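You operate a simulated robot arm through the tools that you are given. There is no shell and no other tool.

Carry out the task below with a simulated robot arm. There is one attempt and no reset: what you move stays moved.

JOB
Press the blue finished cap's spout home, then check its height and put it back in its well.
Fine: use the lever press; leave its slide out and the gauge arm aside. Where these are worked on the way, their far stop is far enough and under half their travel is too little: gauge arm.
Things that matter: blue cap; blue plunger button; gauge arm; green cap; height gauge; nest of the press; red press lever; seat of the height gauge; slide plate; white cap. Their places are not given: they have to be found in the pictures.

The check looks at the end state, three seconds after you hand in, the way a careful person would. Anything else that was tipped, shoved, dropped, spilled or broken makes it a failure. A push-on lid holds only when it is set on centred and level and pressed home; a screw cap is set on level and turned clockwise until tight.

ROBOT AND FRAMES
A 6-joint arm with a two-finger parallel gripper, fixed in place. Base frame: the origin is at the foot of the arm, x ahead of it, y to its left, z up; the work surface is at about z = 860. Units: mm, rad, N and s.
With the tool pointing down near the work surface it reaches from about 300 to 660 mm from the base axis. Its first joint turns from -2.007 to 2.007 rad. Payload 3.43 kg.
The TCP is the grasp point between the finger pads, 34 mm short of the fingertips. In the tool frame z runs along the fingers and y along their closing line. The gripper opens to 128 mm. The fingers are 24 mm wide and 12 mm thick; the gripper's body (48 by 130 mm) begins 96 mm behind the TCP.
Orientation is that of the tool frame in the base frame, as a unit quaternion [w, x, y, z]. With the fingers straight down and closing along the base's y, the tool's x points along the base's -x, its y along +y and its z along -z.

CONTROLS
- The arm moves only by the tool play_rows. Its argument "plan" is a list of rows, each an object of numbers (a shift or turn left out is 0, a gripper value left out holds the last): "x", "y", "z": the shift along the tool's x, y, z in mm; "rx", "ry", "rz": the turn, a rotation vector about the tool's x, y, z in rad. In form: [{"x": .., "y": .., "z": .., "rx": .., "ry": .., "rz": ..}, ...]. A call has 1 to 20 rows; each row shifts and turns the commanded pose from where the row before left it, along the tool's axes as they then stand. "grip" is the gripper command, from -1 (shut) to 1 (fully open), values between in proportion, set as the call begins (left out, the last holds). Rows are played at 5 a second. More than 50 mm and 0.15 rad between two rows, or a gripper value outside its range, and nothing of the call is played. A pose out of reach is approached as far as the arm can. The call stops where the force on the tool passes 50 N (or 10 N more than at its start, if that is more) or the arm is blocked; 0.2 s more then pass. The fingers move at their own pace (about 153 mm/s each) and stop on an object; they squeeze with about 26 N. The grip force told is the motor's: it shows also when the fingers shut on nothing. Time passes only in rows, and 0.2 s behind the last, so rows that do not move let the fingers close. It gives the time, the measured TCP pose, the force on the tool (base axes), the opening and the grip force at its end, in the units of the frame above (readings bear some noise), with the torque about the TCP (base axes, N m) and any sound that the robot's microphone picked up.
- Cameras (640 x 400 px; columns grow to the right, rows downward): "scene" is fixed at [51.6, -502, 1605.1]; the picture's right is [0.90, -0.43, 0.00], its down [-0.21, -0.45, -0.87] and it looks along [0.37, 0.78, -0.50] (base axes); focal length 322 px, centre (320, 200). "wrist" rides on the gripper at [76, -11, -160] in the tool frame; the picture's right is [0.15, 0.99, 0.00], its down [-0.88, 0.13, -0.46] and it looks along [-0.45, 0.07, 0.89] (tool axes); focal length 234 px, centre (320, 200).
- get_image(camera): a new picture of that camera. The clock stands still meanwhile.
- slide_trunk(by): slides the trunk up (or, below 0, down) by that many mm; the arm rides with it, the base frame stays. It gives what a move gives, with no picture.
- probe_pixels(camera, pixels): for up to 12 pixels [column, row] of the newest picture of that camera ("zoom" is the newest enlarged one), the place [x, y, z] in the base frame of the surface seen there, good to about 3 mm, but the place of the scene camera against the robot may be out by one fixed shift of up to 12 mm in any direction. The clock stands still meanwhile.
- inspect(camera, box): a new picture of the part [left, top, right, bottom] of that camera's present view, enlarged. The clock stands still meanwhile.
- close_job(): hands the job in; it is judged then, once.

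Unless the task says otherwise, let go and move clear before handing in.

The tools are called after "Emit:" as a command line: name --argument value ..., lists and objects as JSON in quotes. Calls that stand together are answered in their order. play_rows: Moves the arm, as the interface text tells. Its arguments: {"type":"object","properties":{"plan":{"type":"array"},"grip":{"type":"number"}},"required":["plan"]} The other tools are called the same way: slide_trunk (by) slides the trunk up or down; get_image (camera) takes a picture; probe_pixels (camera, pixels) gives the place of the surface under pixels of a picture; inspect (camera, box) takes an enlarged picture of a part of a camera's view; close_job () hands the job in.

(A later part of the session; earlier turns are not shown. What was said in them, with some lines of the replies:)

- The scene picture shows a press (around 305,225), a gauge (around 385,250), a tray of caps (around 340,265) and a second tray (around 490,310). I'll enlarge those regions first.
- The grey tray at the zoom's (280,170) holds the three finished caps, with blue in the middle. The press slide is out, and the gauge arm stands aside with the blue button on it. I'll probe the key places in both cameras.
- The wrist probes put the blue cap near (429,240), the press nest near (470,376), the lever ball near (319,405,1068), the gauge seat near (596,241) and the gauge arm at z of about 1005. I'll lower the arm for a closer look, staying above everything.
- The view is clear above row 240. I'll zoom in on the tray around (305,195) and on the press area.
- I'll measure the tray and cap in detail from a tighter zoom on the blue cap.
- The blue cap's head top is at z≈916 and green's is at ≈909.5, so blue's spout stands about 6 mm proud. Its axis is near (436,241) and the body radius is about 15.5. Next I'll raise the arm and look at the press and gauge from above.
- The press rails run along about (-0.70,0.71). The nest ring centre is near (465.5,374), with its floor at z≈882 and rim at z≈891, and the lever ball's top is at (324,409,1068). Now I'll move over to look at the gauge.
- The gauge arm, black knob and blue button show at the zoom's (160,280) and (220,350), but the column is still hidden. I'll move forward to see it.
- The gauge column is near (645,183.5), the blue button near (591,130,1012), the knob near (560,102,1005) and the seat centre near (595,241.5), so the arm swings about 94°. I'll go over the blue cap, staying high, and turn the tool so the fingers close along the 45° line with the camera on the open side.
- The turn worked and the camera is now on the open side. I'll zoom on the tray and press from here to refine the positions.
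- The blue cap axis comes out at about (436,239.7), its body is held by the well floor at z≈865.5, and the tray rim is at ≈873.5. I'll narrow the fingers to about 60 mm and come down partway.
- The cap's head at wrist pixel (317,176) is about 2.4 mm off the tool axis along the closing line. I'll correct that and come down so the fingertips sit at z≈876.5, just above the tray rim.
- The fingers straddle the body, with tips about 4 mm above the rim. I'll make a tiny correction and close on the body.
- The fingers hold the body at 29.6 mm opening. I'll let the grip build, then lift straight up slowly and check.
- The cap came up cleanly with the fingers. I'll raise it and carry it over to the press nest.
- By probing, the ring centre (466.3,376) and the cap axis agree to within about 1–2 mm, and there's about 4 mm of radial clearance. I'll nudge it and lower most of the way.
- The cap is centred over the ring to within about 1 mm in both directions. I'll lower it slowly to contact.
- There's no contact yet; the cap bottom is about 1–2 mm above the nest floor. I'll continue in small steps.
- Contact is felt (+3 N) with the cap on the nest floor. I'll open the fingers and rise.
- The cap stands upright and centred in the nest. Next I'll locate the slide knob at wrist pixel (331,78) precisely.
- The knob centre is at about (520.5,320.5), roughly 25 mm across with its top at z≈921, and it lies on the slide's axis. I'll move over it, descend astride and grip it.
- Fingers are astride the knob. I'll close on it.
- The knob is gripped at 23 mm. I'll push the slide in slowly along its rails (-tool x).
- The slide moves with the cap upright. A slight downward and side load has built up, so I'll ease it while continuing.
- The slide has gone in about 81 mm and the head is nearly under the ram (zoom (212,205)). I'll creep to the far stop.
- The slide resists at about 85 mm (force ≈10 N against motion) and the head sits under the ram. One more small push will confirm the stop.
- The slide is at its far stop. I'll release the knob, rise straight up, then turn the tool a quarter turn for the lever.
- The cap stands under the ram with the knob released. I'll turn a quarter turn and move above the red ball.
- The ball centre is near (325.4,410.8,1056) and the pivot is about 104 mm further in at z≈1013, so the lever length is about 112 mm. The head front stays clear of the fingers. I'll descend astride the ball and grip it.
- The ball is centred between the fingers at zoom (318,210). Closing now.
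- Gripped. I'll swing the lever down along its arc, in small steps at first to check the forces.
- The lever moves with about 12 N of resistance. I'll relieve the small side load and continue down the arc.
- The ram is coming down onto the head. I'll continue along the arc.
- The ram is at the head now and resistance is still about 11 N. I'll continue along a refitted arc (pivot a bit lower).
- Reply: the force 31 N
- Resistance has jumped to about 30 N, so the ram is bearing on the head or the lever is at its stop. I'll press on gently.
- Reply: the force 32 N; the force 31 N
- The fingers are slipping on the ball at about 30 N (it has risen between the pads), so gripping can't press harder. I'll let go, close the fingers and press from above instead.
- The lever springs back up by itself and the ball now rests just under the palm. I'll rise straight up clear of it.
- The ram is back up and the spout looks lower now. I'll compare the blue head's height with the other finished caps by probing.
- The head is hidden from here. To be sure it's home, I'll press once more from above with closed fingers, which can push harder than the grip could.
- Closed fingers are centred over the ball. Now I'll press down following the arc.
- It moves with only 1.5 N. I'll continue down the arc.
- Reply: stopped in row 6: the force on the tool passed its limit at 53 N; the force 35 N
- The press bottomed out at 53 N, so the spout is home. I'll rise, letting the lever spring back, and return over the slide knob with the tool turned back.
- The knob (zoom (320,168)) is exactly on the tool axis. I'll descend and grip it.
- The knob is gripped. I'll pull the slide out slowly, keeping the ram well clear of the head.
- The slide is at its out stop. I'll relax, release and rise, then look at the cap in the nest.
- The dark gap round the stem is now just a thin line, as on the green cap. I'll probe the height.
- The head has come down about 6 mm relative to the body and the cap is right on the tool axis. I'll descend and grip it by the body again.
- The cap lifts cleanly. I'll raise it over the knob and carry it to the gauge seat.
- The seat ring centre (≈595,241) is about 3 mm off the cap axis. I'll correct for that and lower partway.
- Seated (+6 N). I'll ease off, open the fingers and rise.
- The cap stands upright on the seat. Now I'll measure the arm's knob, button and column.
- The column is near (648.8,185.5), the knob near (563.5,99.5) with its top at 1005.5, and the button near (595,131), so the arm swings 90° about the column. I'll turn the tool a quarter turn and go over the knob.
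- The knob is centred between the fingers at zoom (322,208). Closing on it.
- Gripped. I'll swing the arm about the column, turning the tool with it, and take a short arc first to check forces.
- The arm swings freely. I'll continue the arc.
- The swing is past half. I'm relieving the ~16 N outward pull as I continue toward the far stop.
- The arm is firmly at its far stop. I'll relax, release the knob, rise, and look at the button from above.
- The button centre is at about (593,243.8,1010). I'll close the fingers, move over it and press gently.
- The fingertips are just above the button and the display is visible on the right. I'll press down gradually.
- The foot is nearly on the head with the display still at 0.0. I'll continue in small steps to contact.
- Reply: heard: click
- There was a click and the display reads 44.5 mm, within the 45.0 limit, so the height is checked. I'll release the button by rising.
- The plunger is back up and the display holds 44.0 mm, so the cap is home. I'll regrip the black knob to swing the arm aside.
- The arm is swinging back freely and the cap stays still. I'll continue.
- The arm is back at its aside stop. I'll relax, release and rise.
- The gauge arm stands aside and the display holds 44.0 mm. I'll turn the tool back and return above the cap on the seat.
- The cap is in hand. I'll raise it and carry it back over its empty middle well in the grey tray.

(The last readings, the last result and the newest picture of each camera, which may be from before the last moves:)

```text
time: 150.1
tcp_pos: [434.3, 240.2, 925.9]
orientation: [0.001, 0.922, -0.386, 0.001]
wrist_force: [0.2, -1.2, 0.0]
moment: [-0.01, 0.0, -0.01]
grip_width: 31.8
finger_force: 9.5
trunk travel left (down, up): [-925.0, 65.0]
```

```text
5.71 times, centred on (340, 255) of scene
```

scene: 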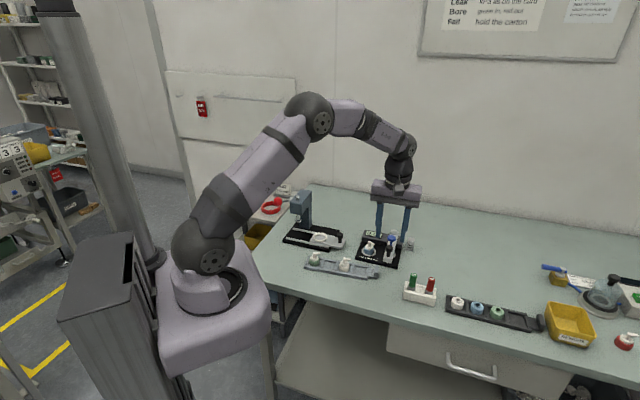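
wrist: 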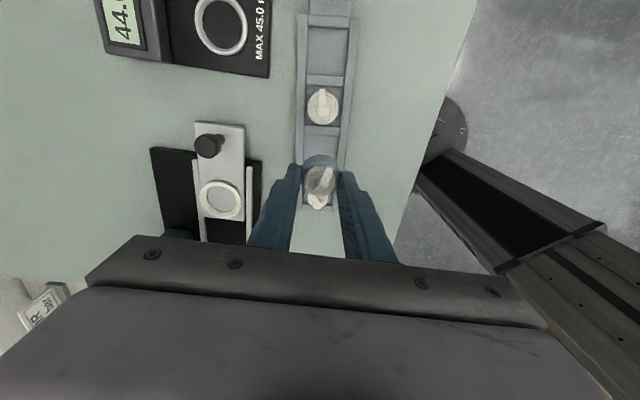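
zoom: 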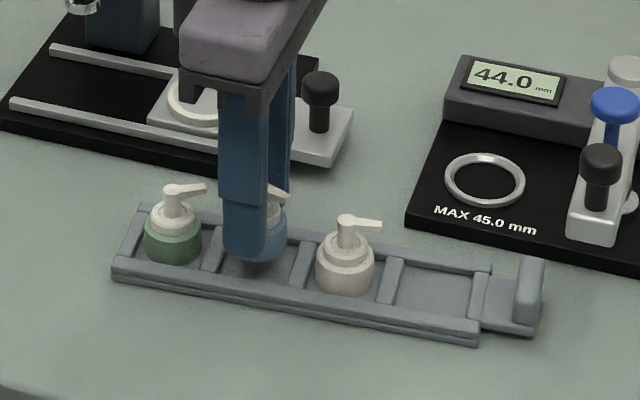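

The view matches the one from when I first lifted the cap, so it's right over its well. I'll lower it into the well.

Emit:
play_rows --plan '[{"z": 3}, {"z": 3}, {"z": 3}, {"z": 2}]'

Emit:
play_rows --plan '[{"z": 0.8}]'

Emit:
play_rows --plan '[{"z": 0.8}]'

Emit:
play_rows --plan '[{"z": 0.7}]'

Emit:
inspect --camera "scene" --box '[305, 235, 355, 275]'

```text
time: 151.1
tcp_pos: [434.4, 240.9, 915.2]
orientation: [0.0, 0.923, -0.385, 0.001]
wrist_force: [0.3, -0.1, 0.1]
moment: [0.02, 0.01, 0.04]
grip_width: 31.6
finger_force: 9.8
trunk travel left (down, up): [-925.0, 65.0]
```

```text
time: 151.4
tcp_pos: [436.2, 240.8, 914.5]
orientation: [0.0, 0.922, -0.387, 0.001]
wrist_force: [0.1, 0.8, -0.3]
moment: [-0.01, -0.01, 0.02]
grip_width: 31.6
finger_force: 10.5
trunk travel left (down, up): [-925.0, 65.0]
```

```text
time: 151.8
tcp_pos: [434.8, 241.8, 913.9]
orientation: [0.0, 0.922, -0.386, 0.001]
wrist_force: [0.0, -0.3, -0.4]
moment: [0.03, -0.01, 0.02]
grip_width: 31.6
finger_force: 10.3
trunk travel left (down, up): [-925.0, 65.0]
```

```text
time: 152.2
tcp_pos: [435.3, 242.8, 911.5]
orientation: [0.0, 0.922, -0.386, 0.002]
wrist_force: [-0.9, 0.3, -1.1]
moment: [-0.01, -0.01, 0.07]
grip_width: 31.3
finger_force: 10.3
trunk travel left (down, up): [-925.0, 65.0]
```

```text
10.00 times, centred on (330, 255) of scene
```

zoom: 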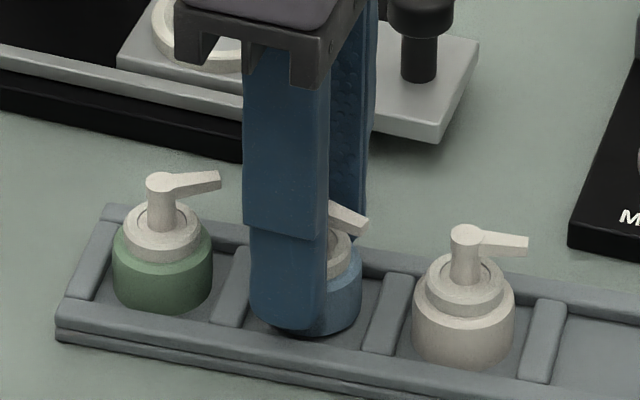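

Emit:
play_rows --plan '[{"z": 0.6}]'

Emit:
play_rows --plan '[{"z": 0.6}]'

Emit:
play_rows --plan '[{"z": 0.6}]'

```text
time: 152.7
tcp_pos: [435.8, 241.7, 912.5]
orientation: [0.001, 0.923, -0.386, 0.001]
wrist_force: [-0.1, 0.0, -0.3]
moment: [0.0, 0.0, 0.01]
grip_width: 31.6
finger_force: 9.9
trunk travel left (down, up): [-925.0, 65.0]
```

```text
time: 153.1
tcp_pos: [435.3, 242.2, 911.9]
orientation: [0.0, 0.923, -0.386, 0.001]
wrist_force: [-0.1, 0.2, 0.9]
moment: [0.01, 0.01, 0.01]
grip_width: 31.4
finger_force: 9.3
trunk travel left (down, up): [-925.0, 65.0]
```

```text
time: 153.4
tcp_pos: [434.8, 242.2, 911.7]
orientation: [-0.001, 0.922, -0.387, 0.001]
wrist_force: [-0.3, 0.0, 0.1]
moment: [0.06, 0.0, 0.02]
grip_width: 31.6
finger_force: 10.3
trunk travel left (down, up): [-925.0, 65.0]
```

Emit:
play_rows --plan '[{"z": 0.6}]'

Emit:
play_rows --plan '[{"z": 0.6}]'

Emit:
inspect --camera "wrist" --box '[240, 120, 400, 220]'

```text
time: 153.8
tcp_pos: [435.4, 242.4, 910.1]
orientation: [0.001, 0.922, -0.386, 0.001]
wrist_force: [0.1, -0.2, 0.3]
moment: [0.0, 0.04, 0.01]
grip_width: 31.7
finger_force: 10.4
trunk travel left (down, up): [-925.0, 65.0]
```

```text
time: 154.2
tcp_pos: [434.8, 240.0, 910.2]
orientation: [0.0, 0.923, -0.386, 0.0]
wrist_force: [-0.4, 0.0, -0.6]
moment: [0.03, 0.03, 0.0]
grip_width: 31.7
finger_force: 10.2
trunk travel left (down, up): [-925.0, 65.0]
```

```text
4.00 times, centred on (320, 170) of wrist
```

zoom: 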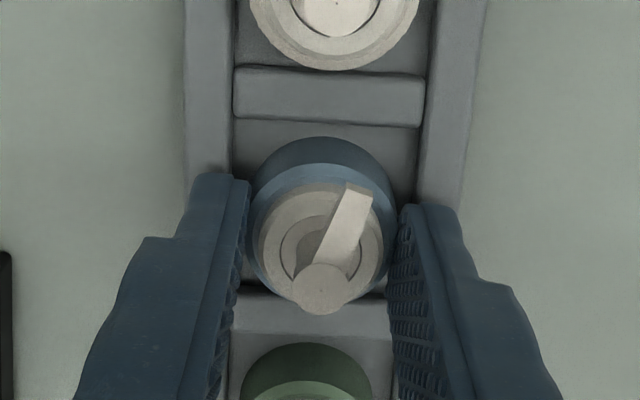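

Emit:
play_rows --plan '[{"z": 0.6}]'

Emit:
play_rows --plan '[{"z": 0.6}]'

Emit:
play_rows --plan '[{"z": 0}]'

```text
time: 154.7
tcp_pos: [435.9, 240.3, 910.0]
orientation: [0.001, 0.922, -0.387, 0.0]
wrist_force: [-0.3, -0.7, -0.7]
moment: [0.0, 0.02, -0.03]
grip_width: 31.8
finger_force: 9.7
trunk travel left (down, up): [-925.0, 65.0]
```

```text
time: 155.1
tcp_pos: [435.3, 240.3, 909.8]
orientation: [0.001, 0.923, -0.386, 0.0]
wrist_force: [-0.4, -1.0, 3.3]
moment: [-0.02, -0.04, 0.0]
grip_width: 31.6
finger_force: 9.7
trunk travel left (down, up): [-925.0, 65.0]
```

```text
time: 155.4
tcp_pos: [435.5, 241.3, 910.3]
orientation: [0.0, 0.923, -0.386, 0.001]
wrist_force: [0.9, 0.2, 4.1]
moment: [-0.01, -0.04, -0.02]
grip_width: 31.5
finger_force: 10.2
trunk travel left (down, up): [-925.0, 65.0]
```

Contact is felt (+4 N), so the cap is on the well floor. I'll open the fingers and rise.

Emit:
play_rows --plan '[{"z": 0}, {"z": 0}, {"z": 0}]' --grip -0.1

Emit:
play_rows --plan '[{"z": -12}, {"z": -20}, {"z": -30}, {"z": -40}, {"z": -45}, {"z": -45}]'

Emit:
get_image --camera "wrist"

Emit:
inspect --camera "wrist" --box '[260, 90, 380, 180]'

Emit:
inspect --camera "scene" --box '[270, 180, 430, 290]'

Emit:
inspect --camera "scene" --box '[305, 235, 355, 275]'

```text
time: 156.2
tcp_pos: [434.5, 241.0, 908.9]
orientation: [0.001, 0.923, -0.385, 0.0]
wrist_force: [0.2, 0.8, -0.1]
moment: [0.01, 0.0, 0.0]
grip_width: 57.5
finger_force: 0.0
trunk travel left (down, up): [-925.0, 65.0]
```

```text
time: 157.7
tcp_pos: [435.1, 239.9, 1102.3]
orientation: [0.0, 0.922, -0.387, 0.002]
wrist_force: [-0.3, 0.6, -0.2]
moment: [0.03, -0.02, -0.03]
grip_width: 57.6
finger_force: 0.1
trunk travel left (down, up): [-925.0, 65.0]
```

```text
taken
```

wrist: 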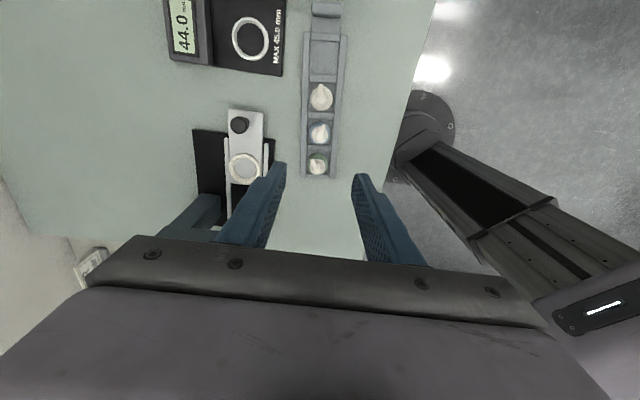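

```text
4.44 times, centred on (320, 135) of wrist
```

zoom: 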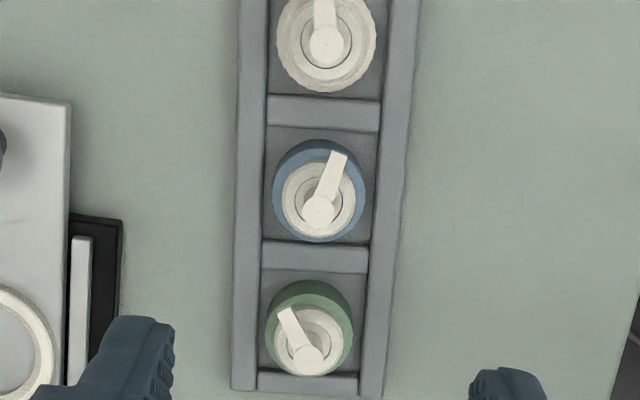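

```text
3.64 times, centred on (350, 235) of scene
```

zoom: 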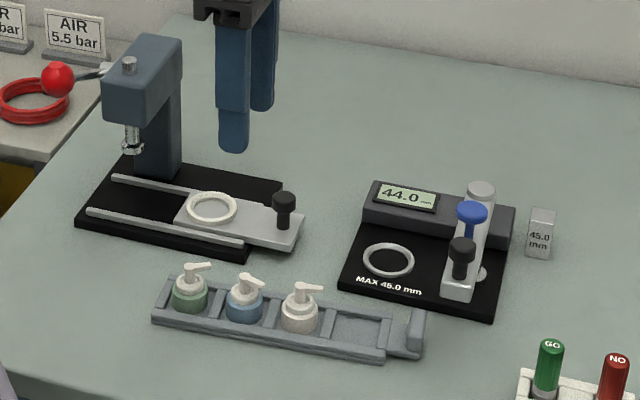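

```text
10.00 times, centred on (330, 255) of scene
```

zoom: 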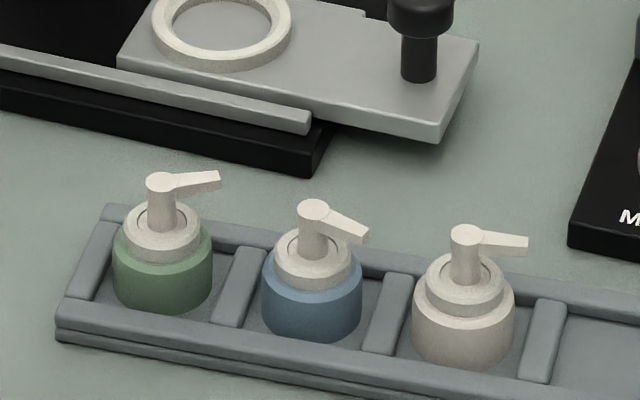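

The blue cap is back in its middle well with its spout level with its neighbours' (zoom (312,210)). The slide is out, the lever is up, the gauge arm is aside, the display shows 44.0 mm and nothing else has moved. The gripper is open and clear, so I'm handing in.

Emit:
close_job

```text
The job is handed in.
```

The blue finished cap's spout is pressed home, and the cap measured 44.0 mm on the gauge, under the 45.0 mm limit. It is back in its middle well in the grey tray.

- **Press:** The first lever stroke slipped in the gripper at about 30 N, so I pressed again from above until it bottomed out at 53 N. The lever sprang back up on its own, and I pulled the slide back to its out stop.
- **Gauge:** I swung the arm to its far stop and pressed the blue plunger until it clicked. The display showed 44.5 mm at the click and settled at 44.0 mm. The arm is back against its aside stop.
- **Everything else:** The last pictures show nothing else moved. The gripper is open and clear above the tray.
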